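You operate a simulated robot arm through the tools that you are given. There is no shell and no other tool. Be economical: measure what you need, move in short steps, check, and stop when the job is done.

You run a simulated robot arm. Do the job below in one go: nothing can be reset, and whatever is moved stays where it is left.

JOB
Put one of the standoffs from the top of the long desk on top of the white box there.
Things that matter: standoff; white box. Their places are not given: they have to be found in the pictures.

It is judged by the outcome, as a careful person would: the job done as asked, and still so three seconds after it is handed in. It fails if anything else is knocked over, pushed out of place, dropped, spilled or broken.

ROBOT AND FRAMES
A 6-joint arm with a two-finger parallel gripper, fixed in place. Base frame: the origin is at the foot of the arm, x ahead of it, y to its left, z up; the work surface is at about z = 0. Readings come in cm, rad, newtons and seconds.
With the tool pointing down near the work surface it reaches from about 16 to 42 cm from the base axis. Its first joint turns from -1.152 to 1.152 rad. Payload 1.57 kg.
The tool frame sits at the grasp point between the pads (the TCP): z along the fingers, y along the line on which they close. The tips reach 3 cm beyond it. The gripper opens to 8 cm. The fingers are 1.7 cm wide and 1.2 cm thick; the gripper's body (4 by 8.2 cm) begins 8 cm behind the TCP.
Orientation is that of the tool frame in the base frame, as [roll, pitch, yaw] about the fixed x, y, z axes, in that order (R = Rz(yaw) Ry(pitch) Rx(roll)). With the fingers straight down and closing along the base's y, the tool's x points along the base's -x, its y along +y and its z along -z.

CONTROLS
- The arm moves only by the tool play_rows. Its argument "steps" is text: rows parted by semicolons, each of 7 numbers parted by spaces: the shift along the base's x, y, z in cm, then the turn, a rotation vector about the base's x, y, z in rad, then the gripper command, from -1 (fully open) to 1 (shut), values between in proportion. In form: tx ty tz wx wy wz claw; .... A call has 1 to 20 rows; each row is the pose to reach, as a shift and turn from the pose commanded when the call began. Each row takes 0.2 s and may step no farther than 5 cm and 0.15 rad from the row before; otherwise, or with a gripper value out of range, the whole call is refused. Where a pose cannot be reached the arm comes as near as it can. A force on the tool above 40 N (or 10 N above the force at the start of the call, whichever is more), or a blocked arm, ends the call early, and 0.2 s more pass. Each finger travels about 15.3 cm/s and halts on what it meets, pressing with about 33 N; the grip force reading is that of the motor and also rises with nothing between the fingers. The clock runs only during rows and for 0.2 s after the last one: add rows that repeat a pose to give the fingers time. The reply holds the time, the measured pose of the TCP, the force on the tool along the base axes, the opening and the grip force, in the units named above and with some noise.
- Cameras (640 x 400 px; columns grow to the right, rows downward): "scene" is fixed at [4.05, -32.25, 42.33]; the picture's right is [0.89, -0.45, 0.00], its down [-0.26, -0.52, -0.81] and it looks along [0.36, 0.72, -0.58] (base axes); focal length 268 px, centre (320, 200). "wrist" rides on the gripper at [-3.2, 0, -7.8] in the tool frame; the picture's right is [0.00, -1.00, 0.00], its down [0.97, 0.00, -0.24] and it looks along [0.24, 0.00, 0.97] (tool axes); focal length 218 px, centre (320, 200).
- capture(camera): a new picture of that camera. The clock stands still meanwhile.
- probe_pixels(camera, pixels): there is no depth. For up to 12 entries [column, row, z] of the newest picture of that camera ("zoom" is the newest enlarged one), the place [x, y] in the base frame at which the ray of that pixel passes the height z, good to about 0.2 cm. The clock stands still meanwhile.
- close_up(camera, box): a new picture of the part [left, top, right, bottom] of that camera's present view, enlarged. The clock stands still meanwhile.
- finish_job(): hands the job in; it is judged then, once.

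Work in short steps. Measure before you move; look again where a grasp or a placing could have gone wrong, and mend it. You have 60 turns and 20 pictures in all, those below and enlarged ones among them. Open the gripper and draw the arm clear of the work before you hand the job in, unless the task says otherwise; then end with one line.

The tools are called after "Call:" by a JSON object that holds its "api" and its "payload". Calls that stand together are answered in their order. play_rows: Moves the arm, as the interface text tells. Its arguments: {"type":"object","properties":{"steps":{"type":"string"}},"required":["steps"]} The other tools are called the same way: capture (camera) takes a picture; probe_pixels (camera, pixels) gives the place at which the rays of pixels pass given heights; close_up (camera, box) takes an enlarged picture of a part of a camera's view; finish_job () hands the job in.

At the start:

```text
clock: 0.0
ee_pos: [22.61, -3.37, 27.84]
orientation: [-3.14, 0.0, 3.141]
wrist_force: [-0.7, -0.2, 0.1]
gripper_width: 7.99
gripper_force: 0.2
```

scene: 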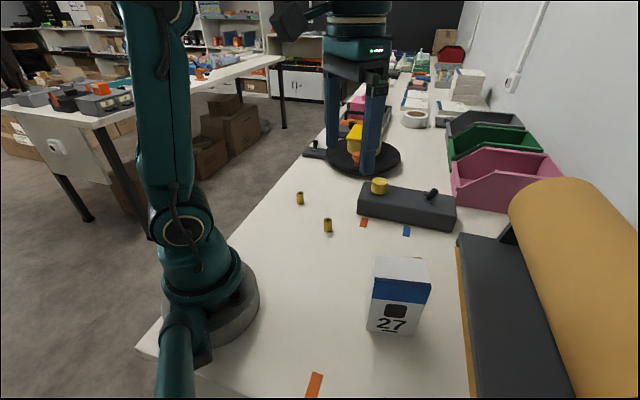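
wrist: 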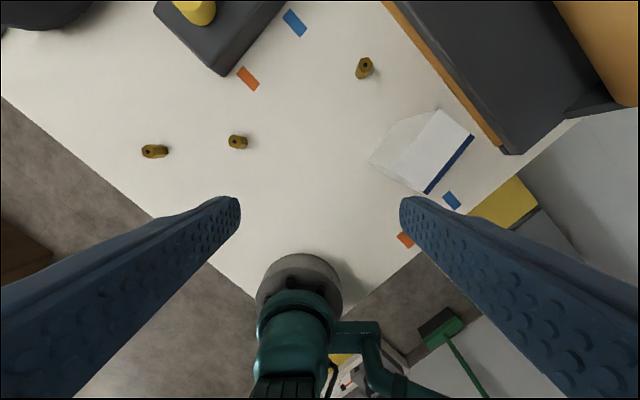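

The wrist picture shows brass standoffs near (155,151), (238,142), (364,68) and the white box near (425,150). I take enlarged pictures to measure them.

Call:
{"api": "close_up", "payload": {"camera": "wrist", "box": [120, 30, 500, 268]}}

Call:
{"api": "close_up", "payload": {"camera": "scene", "box": [270, 170, 470, 350]}}

Call:
{"api": "probe_pixels", "payload": {"camera": "wrist", "pixels": [[155, 151, 0], [238, 142, 0], [364, 68, 0], [229, 142, 0], [247, 142, 0], [360, 77, 0], [366, 57, 2], [370, 162, 0], [424, 194, 8], [473, 134, 8], [438, 109, 8], [387, 165, 8]]}}

Call:
{"api": "probe_pixels", "payload": {"camera": "scene", "pixels": [[300, 204, 0], [327, 232, 0], [300, 193, 2], [327, 219, 2], [367, 331, 0], [411, 335, 0], [371, 297, 8], [425, 303, 8], [429, 284, 8], [376, 258, 8], [422, 260, 8]]}}

```text
1.68 times, centred on (310, 149) of wrist
```

zoom: 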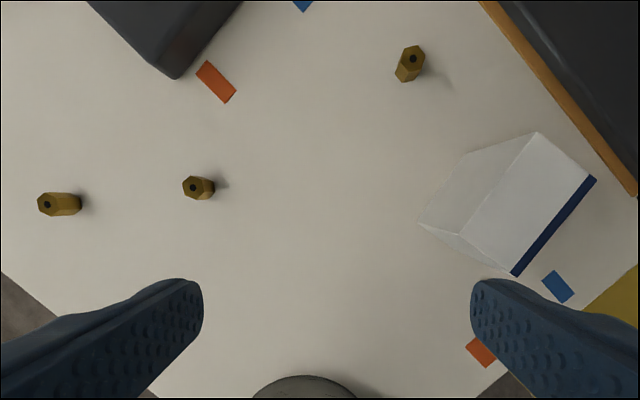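

```text
2.22 times, centred on (370, 260) of scene
```

zoom: 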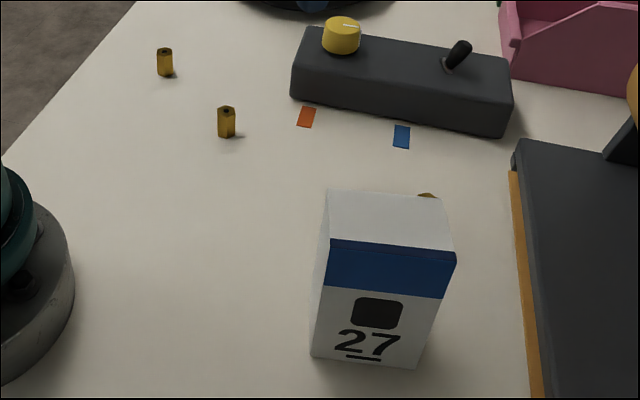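

```text
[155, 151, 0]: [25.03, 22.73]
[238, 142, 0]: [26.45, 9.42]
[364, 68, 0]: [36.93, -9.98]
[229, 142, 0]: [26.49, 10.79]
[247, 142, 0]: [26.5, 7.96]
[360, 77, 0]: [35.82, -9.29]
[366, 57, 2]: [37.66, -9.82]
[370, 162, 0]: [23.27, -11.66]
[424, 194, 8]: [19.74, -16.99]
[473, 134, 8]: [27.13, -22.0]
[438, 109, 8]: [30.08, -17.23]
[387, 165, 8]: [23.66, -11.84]
```

```text
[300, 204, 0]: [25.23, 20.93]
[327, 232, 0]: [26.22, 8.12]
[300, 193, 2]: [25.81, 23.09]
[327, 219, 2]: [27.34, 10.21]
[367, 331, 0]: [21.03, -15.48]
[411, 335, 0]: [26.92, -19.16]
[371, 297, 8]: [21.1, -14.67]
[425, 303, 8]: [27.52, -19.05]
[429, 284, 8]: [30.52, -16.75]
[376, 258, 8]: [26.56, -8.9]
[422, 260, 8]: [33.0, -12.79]
```

The newest zoom is the scene's: the middle standoff runs from (227,137) to (226,108), and the box's front bottom corners are at (310,357), (415,368) with its top corners at (330,240), (455,256), (327,190), (449,204). I probe these at several heights to get sizes.

Call:
{"api": "probe_pixels", "payload": {"camera": "zoom", "pixels": [[228, 135, 0], [226, 109, 2], [226, 109, 3], [226, 109, 4], [311, 357, 0], [415, 367, 0], [330, 240, 10], [330, 240, 12], [455, 256, 10], [455, 256, 12], [327, 190, 12], [449, 204, 12]]}}

Call:
{"api": "probe_pixels", "payload": {"camera": "wrist", "pixels": [[234, 142, 2], [234, 142, 3], [234, 142, 4], [243, 142, 0], [424, 194, 10], [424, 194, 12], [473, 136, 10], [473, 136, 12], [438, 108, 10], [438, 108, 12], [391, 168, 10], [391, 168, 12]]}}

```text
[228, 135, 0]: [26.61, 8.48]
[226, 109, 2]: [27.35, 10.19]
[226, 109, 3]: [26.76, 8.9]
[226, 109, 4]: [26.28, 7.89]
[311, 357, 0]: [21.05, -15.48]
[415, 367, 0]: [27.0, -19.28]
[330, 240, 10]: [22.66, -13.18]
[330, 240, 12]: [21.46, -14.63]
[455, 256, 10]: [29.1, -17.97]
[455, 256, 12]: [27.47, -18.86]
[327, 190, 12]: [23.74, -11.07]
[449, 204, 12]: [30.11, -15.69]
```

```text
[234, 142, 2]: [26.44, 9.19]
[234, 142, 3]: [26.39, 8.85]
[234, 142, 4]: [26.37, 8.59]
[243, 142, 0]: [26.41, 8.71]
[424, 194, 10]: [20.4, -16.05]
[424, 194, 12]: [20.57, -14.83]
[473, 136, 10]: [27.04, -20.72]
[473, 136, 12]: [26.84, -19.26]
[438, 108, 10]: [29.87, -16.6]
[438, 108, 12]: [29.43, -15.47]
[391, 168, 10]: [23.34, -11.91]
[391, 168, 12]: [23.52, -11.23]
```

Box: top at about z=12 with centre near (25.4,-15.1), long side along about (6.2,-4.2). Middle standoff: upright at (26.5,8.8), about 3 cm tall. I move above it at z≈13 and look.

Call:
{"api": "play_rows", "payload": {"steps": "1 3 -1 0 0 0 -1;2 6 -3 0 0 0 -1;3 9 -6 0 0 0 -1;3.9 12.2 -9 0 0 0 -1;3.9 12.2 -12.5 0 0 0 -1;3.9 12.2 -15 0 0 0 -1;3.9 12.2 -15 0 0 0 -1"}}

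Call:
{"api": "capture", "payload": {"camera": "wrist"}}

```text
clock: 1.6
ee_pos: [26.71, 8.79, 12.72]
orientation: [-3.14, 0.002, 3.141]
wrist_force: [0.0, -0.3, -0.4]
gripper_width: 8.0
gripper_force: 0.0
```

```text
15 pictures are left
```

wrist: 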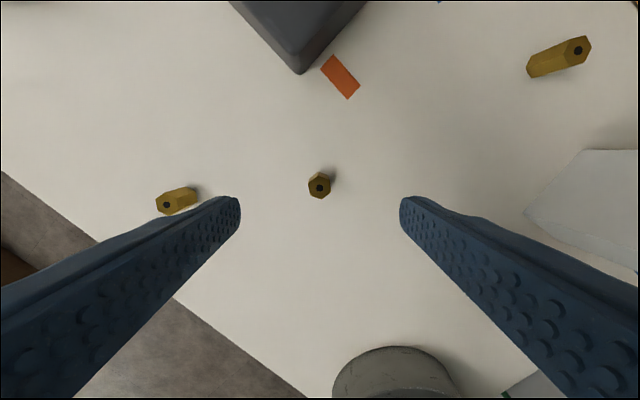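

The standoff is at (319,185), centred between the fingers. I zoom to see its hexagon's turn and position.

Call:
{"api": "close_up", "payload": {"camera": "wrist", "box": [288, 165, 352, 205]}}

Call:
{"api": "probe_pixels", "payload": {"camera": "wrist", "pixels": [[319, 187, 3], [319, 187, 2.5], [319, 176, 0], [308, 186, 3], [331, 186, 3], [178, 200, 1]]}}

```text
10.00 times, centred on (320, 185) of wrist
```

zoom: 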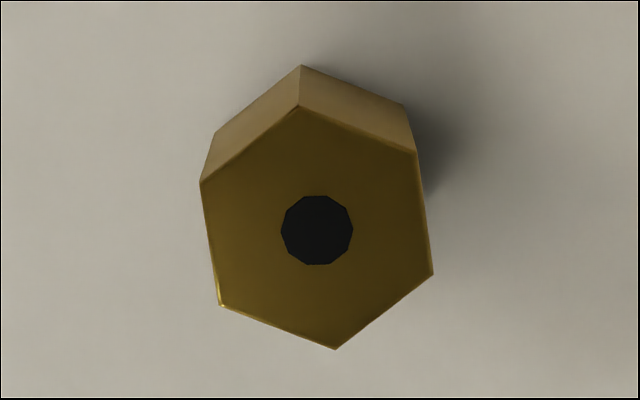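

```text
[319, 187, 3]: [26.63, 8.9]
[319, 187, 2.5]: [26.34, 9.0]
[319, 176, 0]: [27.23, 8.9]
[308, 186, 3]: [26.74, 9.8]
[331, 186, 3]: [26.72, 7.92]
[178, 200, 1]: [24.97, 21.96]
```

The hexagon's flats face the fingers but for a turn of about +0.14 rad; top centre is at (26.6,8.9). I turn by that, descend to TCP z≈3.7 and close.

Call:
{"api": "play_rows", "payload": {"steps": "0.1 0.05 0 0 0 0.14 -1;0.1 0.05 -3 0 0 0.14 -1;0.1 0.05 -6 0 0 0.14 -1;0.1 0.05 -8 0 0 0.14 -1;0.1 0.05 -9.1 0 0 0.14 -1;0.1 0.05 -9.1 0 0 0.14 -1"}}

Call:
{"api": "capture", "payload": {"camera": "wrist"}}

```text
clock: 3.0
ee_pos: [26.68, 8.97, 3.72]
orientation: [-3.14, 0.001, -3.0]
wrist_force: [0.2, 0.1, 0.6]
gripper_width: 8.0
gripper_force: 0.0
```

```text
13 pictures are left
```

wrist: 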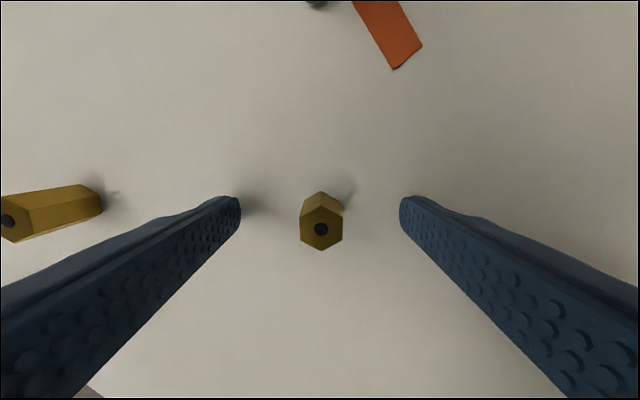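

The standoff at (321,229) is centred and its flats are square to the fingers. I close slowly, then grip.

Call:
{"api": "play_rows", "payload": {"steps": "0 0 0 0 0 0 -0.4;0 0 0 0 0 0 0.1;0 0 0 0 0 0 0.4;0 0 0 0 0 0 0.55;0 0 0 0 0 0 0.7;0 0 0 0 0 0 1;0 0 0 0 0 0 1;0 0 0 0 0 0 1"}}

Call:
{"api": "capture", "payload": {"camera": "wrist"}}

```text
clock: 4.8
ee_pos: [26.74, 8.87, 3.66]
orientation: [-3.14, 0.003, -3.001]
wrist_force: [-0.5, 0.3, -0.4]
gripper_width: 1.67
gripper_force: 31.8
```

```text
12 pictures are left
```

wrist: 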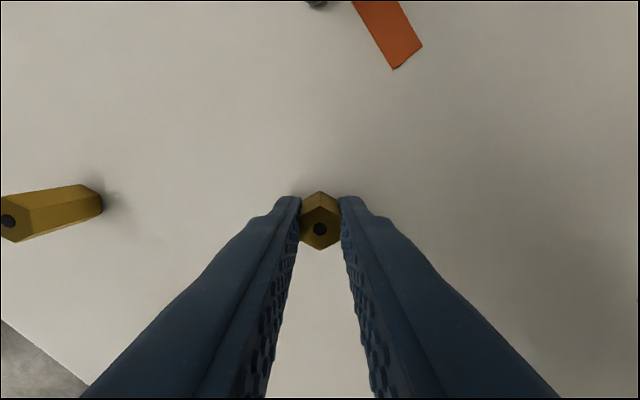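

Gripped (opening 1.67, force 31.8) and upright. I lift straight up to z≈21, then carry toward the box.

Call:
{"api": "play_rows", "payload": {"steps": "0 0 2 0 0 0 1;0 0 5 0 0 0 1;0 0 9 0 0 0 1;0 0 13 0 0 0 1;0 0 16 0 0 0 1;0 0 17.3 0 0 0 1;0 -2 17.3 0 0 0 1;-0.3 -5 17.3 0 0 0 1;-0.6 -8 17.3 0 0 0 1;-0.8 -11 17.3 0 0 0 1;-1 -14 17.3 0 0 0 1;-1 -17 17.3 0 0 0 1;-1 -17 17.3 0 0 0 1"}}

Call:
{"api": "capture", "payload": {"camera": "wrist"}}

```text
clock: 7.6
ee_pos: [25.64, -8.25, 20.93]
orientation: [-3.139, 0.0, -3.002]
wrist_force: [0.4, -0.4, -0.4]
gripper_width: 1.69
gripper_force: 32.1
```

```text
11 pictures are left
```

wrist: 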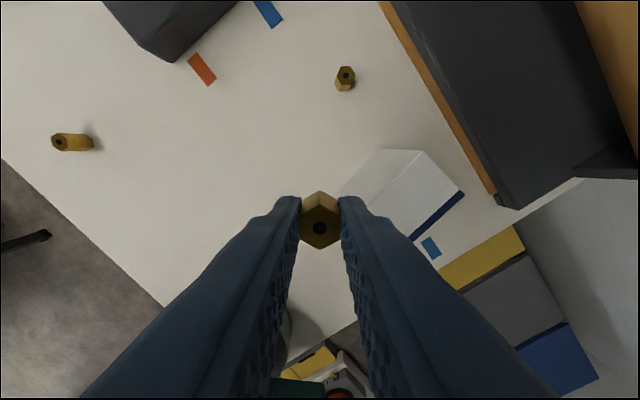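

The standoff is firmly held; the box lid shows corners near (419,150), (463,192), (411,239). I probe them at z=12 to check the centre.

Call:
{"api": "probe_pixels", "payload": {"camera": "wrist", "pixels": [[419, 150, 11.5], [462, 191, 11.5], [411, 239, 11.5], [419, 150, 12], [462, 191, 12], [411, 239, 12], [419, 150, 12.5], [462, 191, 12.5], [411, 239, 12.5]]}}

```text
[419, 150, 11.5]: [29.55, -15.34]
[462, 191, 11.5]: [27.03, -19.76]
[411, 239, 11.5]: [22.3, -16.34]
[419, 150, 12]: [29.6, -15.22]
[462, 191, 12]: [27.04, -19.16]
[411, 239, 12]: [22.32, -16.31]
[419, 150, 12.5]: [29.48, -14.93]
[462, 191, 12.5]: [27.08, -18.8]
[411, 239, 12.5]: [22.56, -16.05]
```

The lid agrees with z≈12 and centre (25.4,-15.1). I go over it and down to TCP z≈16.8, leaving about 1 cm clear, then look.

Call:
{"api": "play_rows", "payload": {"steps": "0 -2 0 0 0 0 1;-0.1 -4.5 0 0 0 0 1;-0.2 -6.5 0 0 0 0 1;-0.2 -7 0 0 0 0 1;-0.2 -7 -2 0 0 0 1;-0.2 -7 -3.5 0 0 0 1;-0.2 -7 -4.2 0 0 0 1;-0.2 -7 -4.2 0 0 0 1"}}

Call:
{"api": "capture", "payload": {"camera": "wrist"}}

Call:
{"api": "close_up", "payload": {"camera": "scene", "box": [330, 180, 490, 350]}}

```text
clock: 9.4
ee_pos: [25.55, -15.23, 16.72]
orientation: [-3.139, 0.001, -3.003]
wrist_force: [-0.7, -0.1, 0.2]
gripper_width: 1.64
gripper_force: 31.7
```

```text
10 pictures are left
```

wrist: 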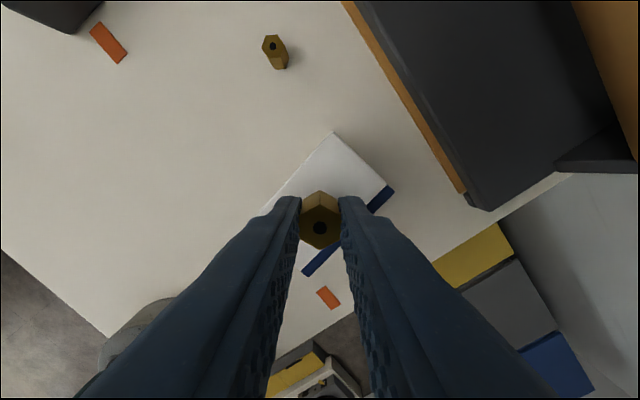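

```text
2.35 times, centred on (410, 265) of scene
```

zoom: 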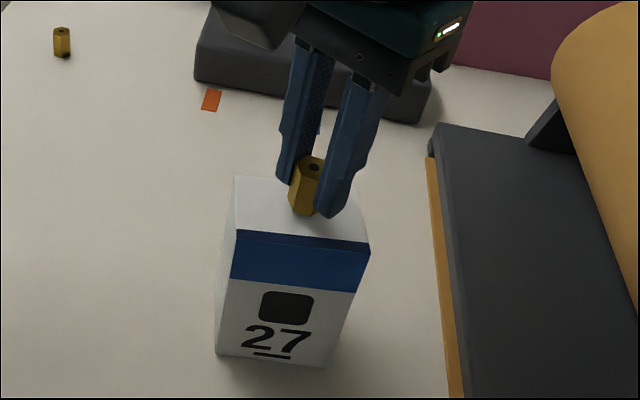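

It hangs above the middle of the lid. I lower in small steps, watching the force.

Call:
{"api": "play_rows", "payload": {"steps": "0 0 -0.4 0 0 0 1;0 0 -0.7 0 0 0 1;0 0 -0.7 0 0 0 1"}}

Call:
{"api": "close_up", "payload": {"camera": "scene", "box": [370, 220, 450, 300]}}

```text
clock: 10.2
ee_pos: [25.51, -15.1, 16.16]
orientation: [-3.135, 0.003, -3.001]
wrist_force: [-3.1, 2.2, 23.9]
gripper_width: 1.67
gripper_force: 31.7
```

```text
5.00 times, centred on (410, 260) of scene
```

zoom: 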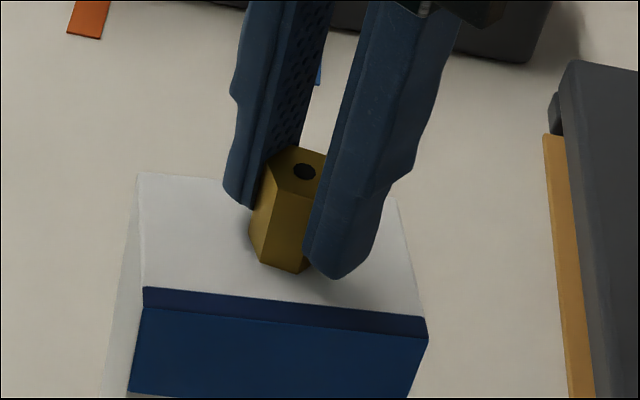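

Contact: 24 N upward, TCP at 16.16. I ease up slightly to take off most of the press.

Call:
{"api": "play_rows", "payload": {"steps": "0 0 0.1 0 0 0 1;0 0 0.1 0 0 0 1"}}

```text
clock: 10.8
ee_pos: [25.57, -15.19, 16.24]
orientation: [-3.14, 0.005, -3.003]
wrist_force: [2.0, -1.2, 12.7]
gripper_width: 1.68
gripper_force: 32.0
```

Still 12.7 N; a little more up.

Call:
{"api": "play_rows", "payload": {"steps": "0 0 0.08 0 0 0 1;0 0 0.08 0 0 0 1"}}

```text
clock: 11.4
ee_pos: [25.47, -15.2, 16.32]
orientation: [-3.141, 0.0, -3.001]
wrist_force: [-0.6, 0.3, -0.2]
gripper_width: 1.7
gripper_force: 31.6
```

The force is near zero, so it just rests or hovers within a fraction of a millimetre. I open slowly to about 4 cm.

Call:
{"api": "play_rows", "payload": {"steps": "0 0 -0.02 0 0 0 0.7;0 0 -0.02 0 0 0 0.55;0 0 -0.02 0 0 0 0.5;0 0 -0.02 0 0 0 0.4;0 0 -0.02 0 0 0 0.25;0 0 -0.02 0 0 0 0;0 0 -0.02 0 0 0 0"}}

Call:
{"api": "capture", "payload": {"camera": "wrist"}}

```text
clock: 13.0
ee_pos: [25.37, -15.23, 16.28]
orientation: [-3.14, 0.002, -3.003]
wrist_force: [0.5, 0.4, -0.5]
gripper_width: 4.02
gripper_force: 0.0
```

```text
7 pictures are left
```

wrist: 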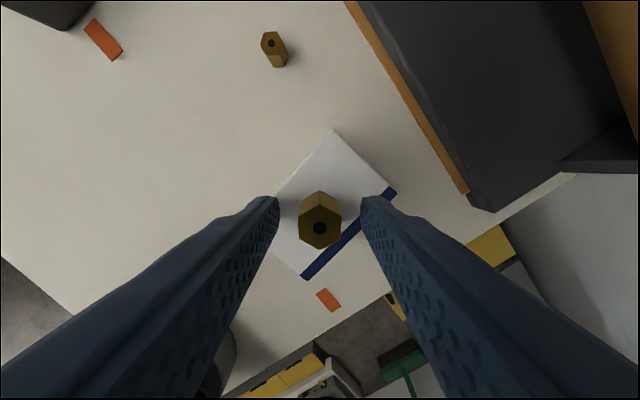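

The standoff stands upright on the lid at (320,228), free of both fingers. I raise the arm straight up, clear to the side, and open fully.

Call:
{"api": "play_rows", "payload": {"steps": "0 0 1 0 0 0 0;0 0 3 0 0 0 0;0 0 6 0 0 0 0;0 0 9 0 0 0 -1;0 3 10 0 0 0 -1;0 6 10 0 0 0 -1;0 9 10 0 0 0 -1;0 12 10 0 0 0 -1;0 12 10 0 0 0 -1"}}

Call:
{"api": "capture", "payload": {"camera": "scene"}}

Call:
{"api": "close_up", "payload": {"camera": "scene", "box": [340, 220, 460, 340]}}

```text
clock: 15.0
ee_pos: [25.43, -3.19, 26.25]
orientation: [-3.141, 0.002, -3.001]
wrist_force: [0.3, 1.1, 0.7]
gripper_width: 8.01
gripper_force: 0.1
```

```text
6 pictures are left
```

scene: 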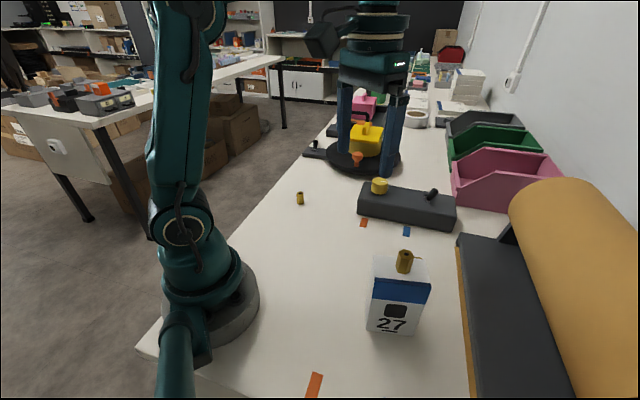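

```text
3.33 times, centred on (400, 280) of scene
```

zoom: 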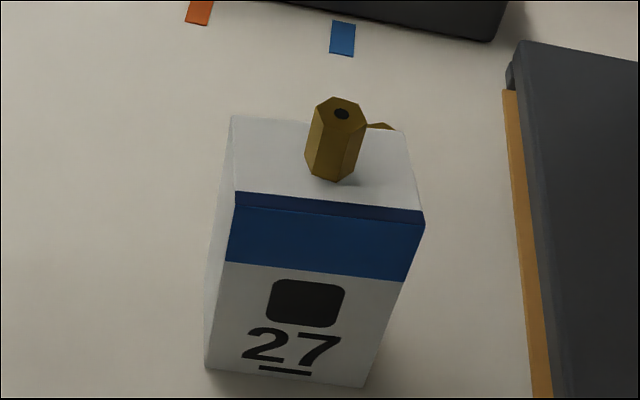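

The standoff stands upright on the box, the box is where it was, and the arm is clear; I hand in.

Call:
{"api": "finish_job", "payload": {}}

```text
The job is handed in.
```

One standoff now stands upright on top of the white box, nothing else was moved, and the arm is clear with its gripper open.
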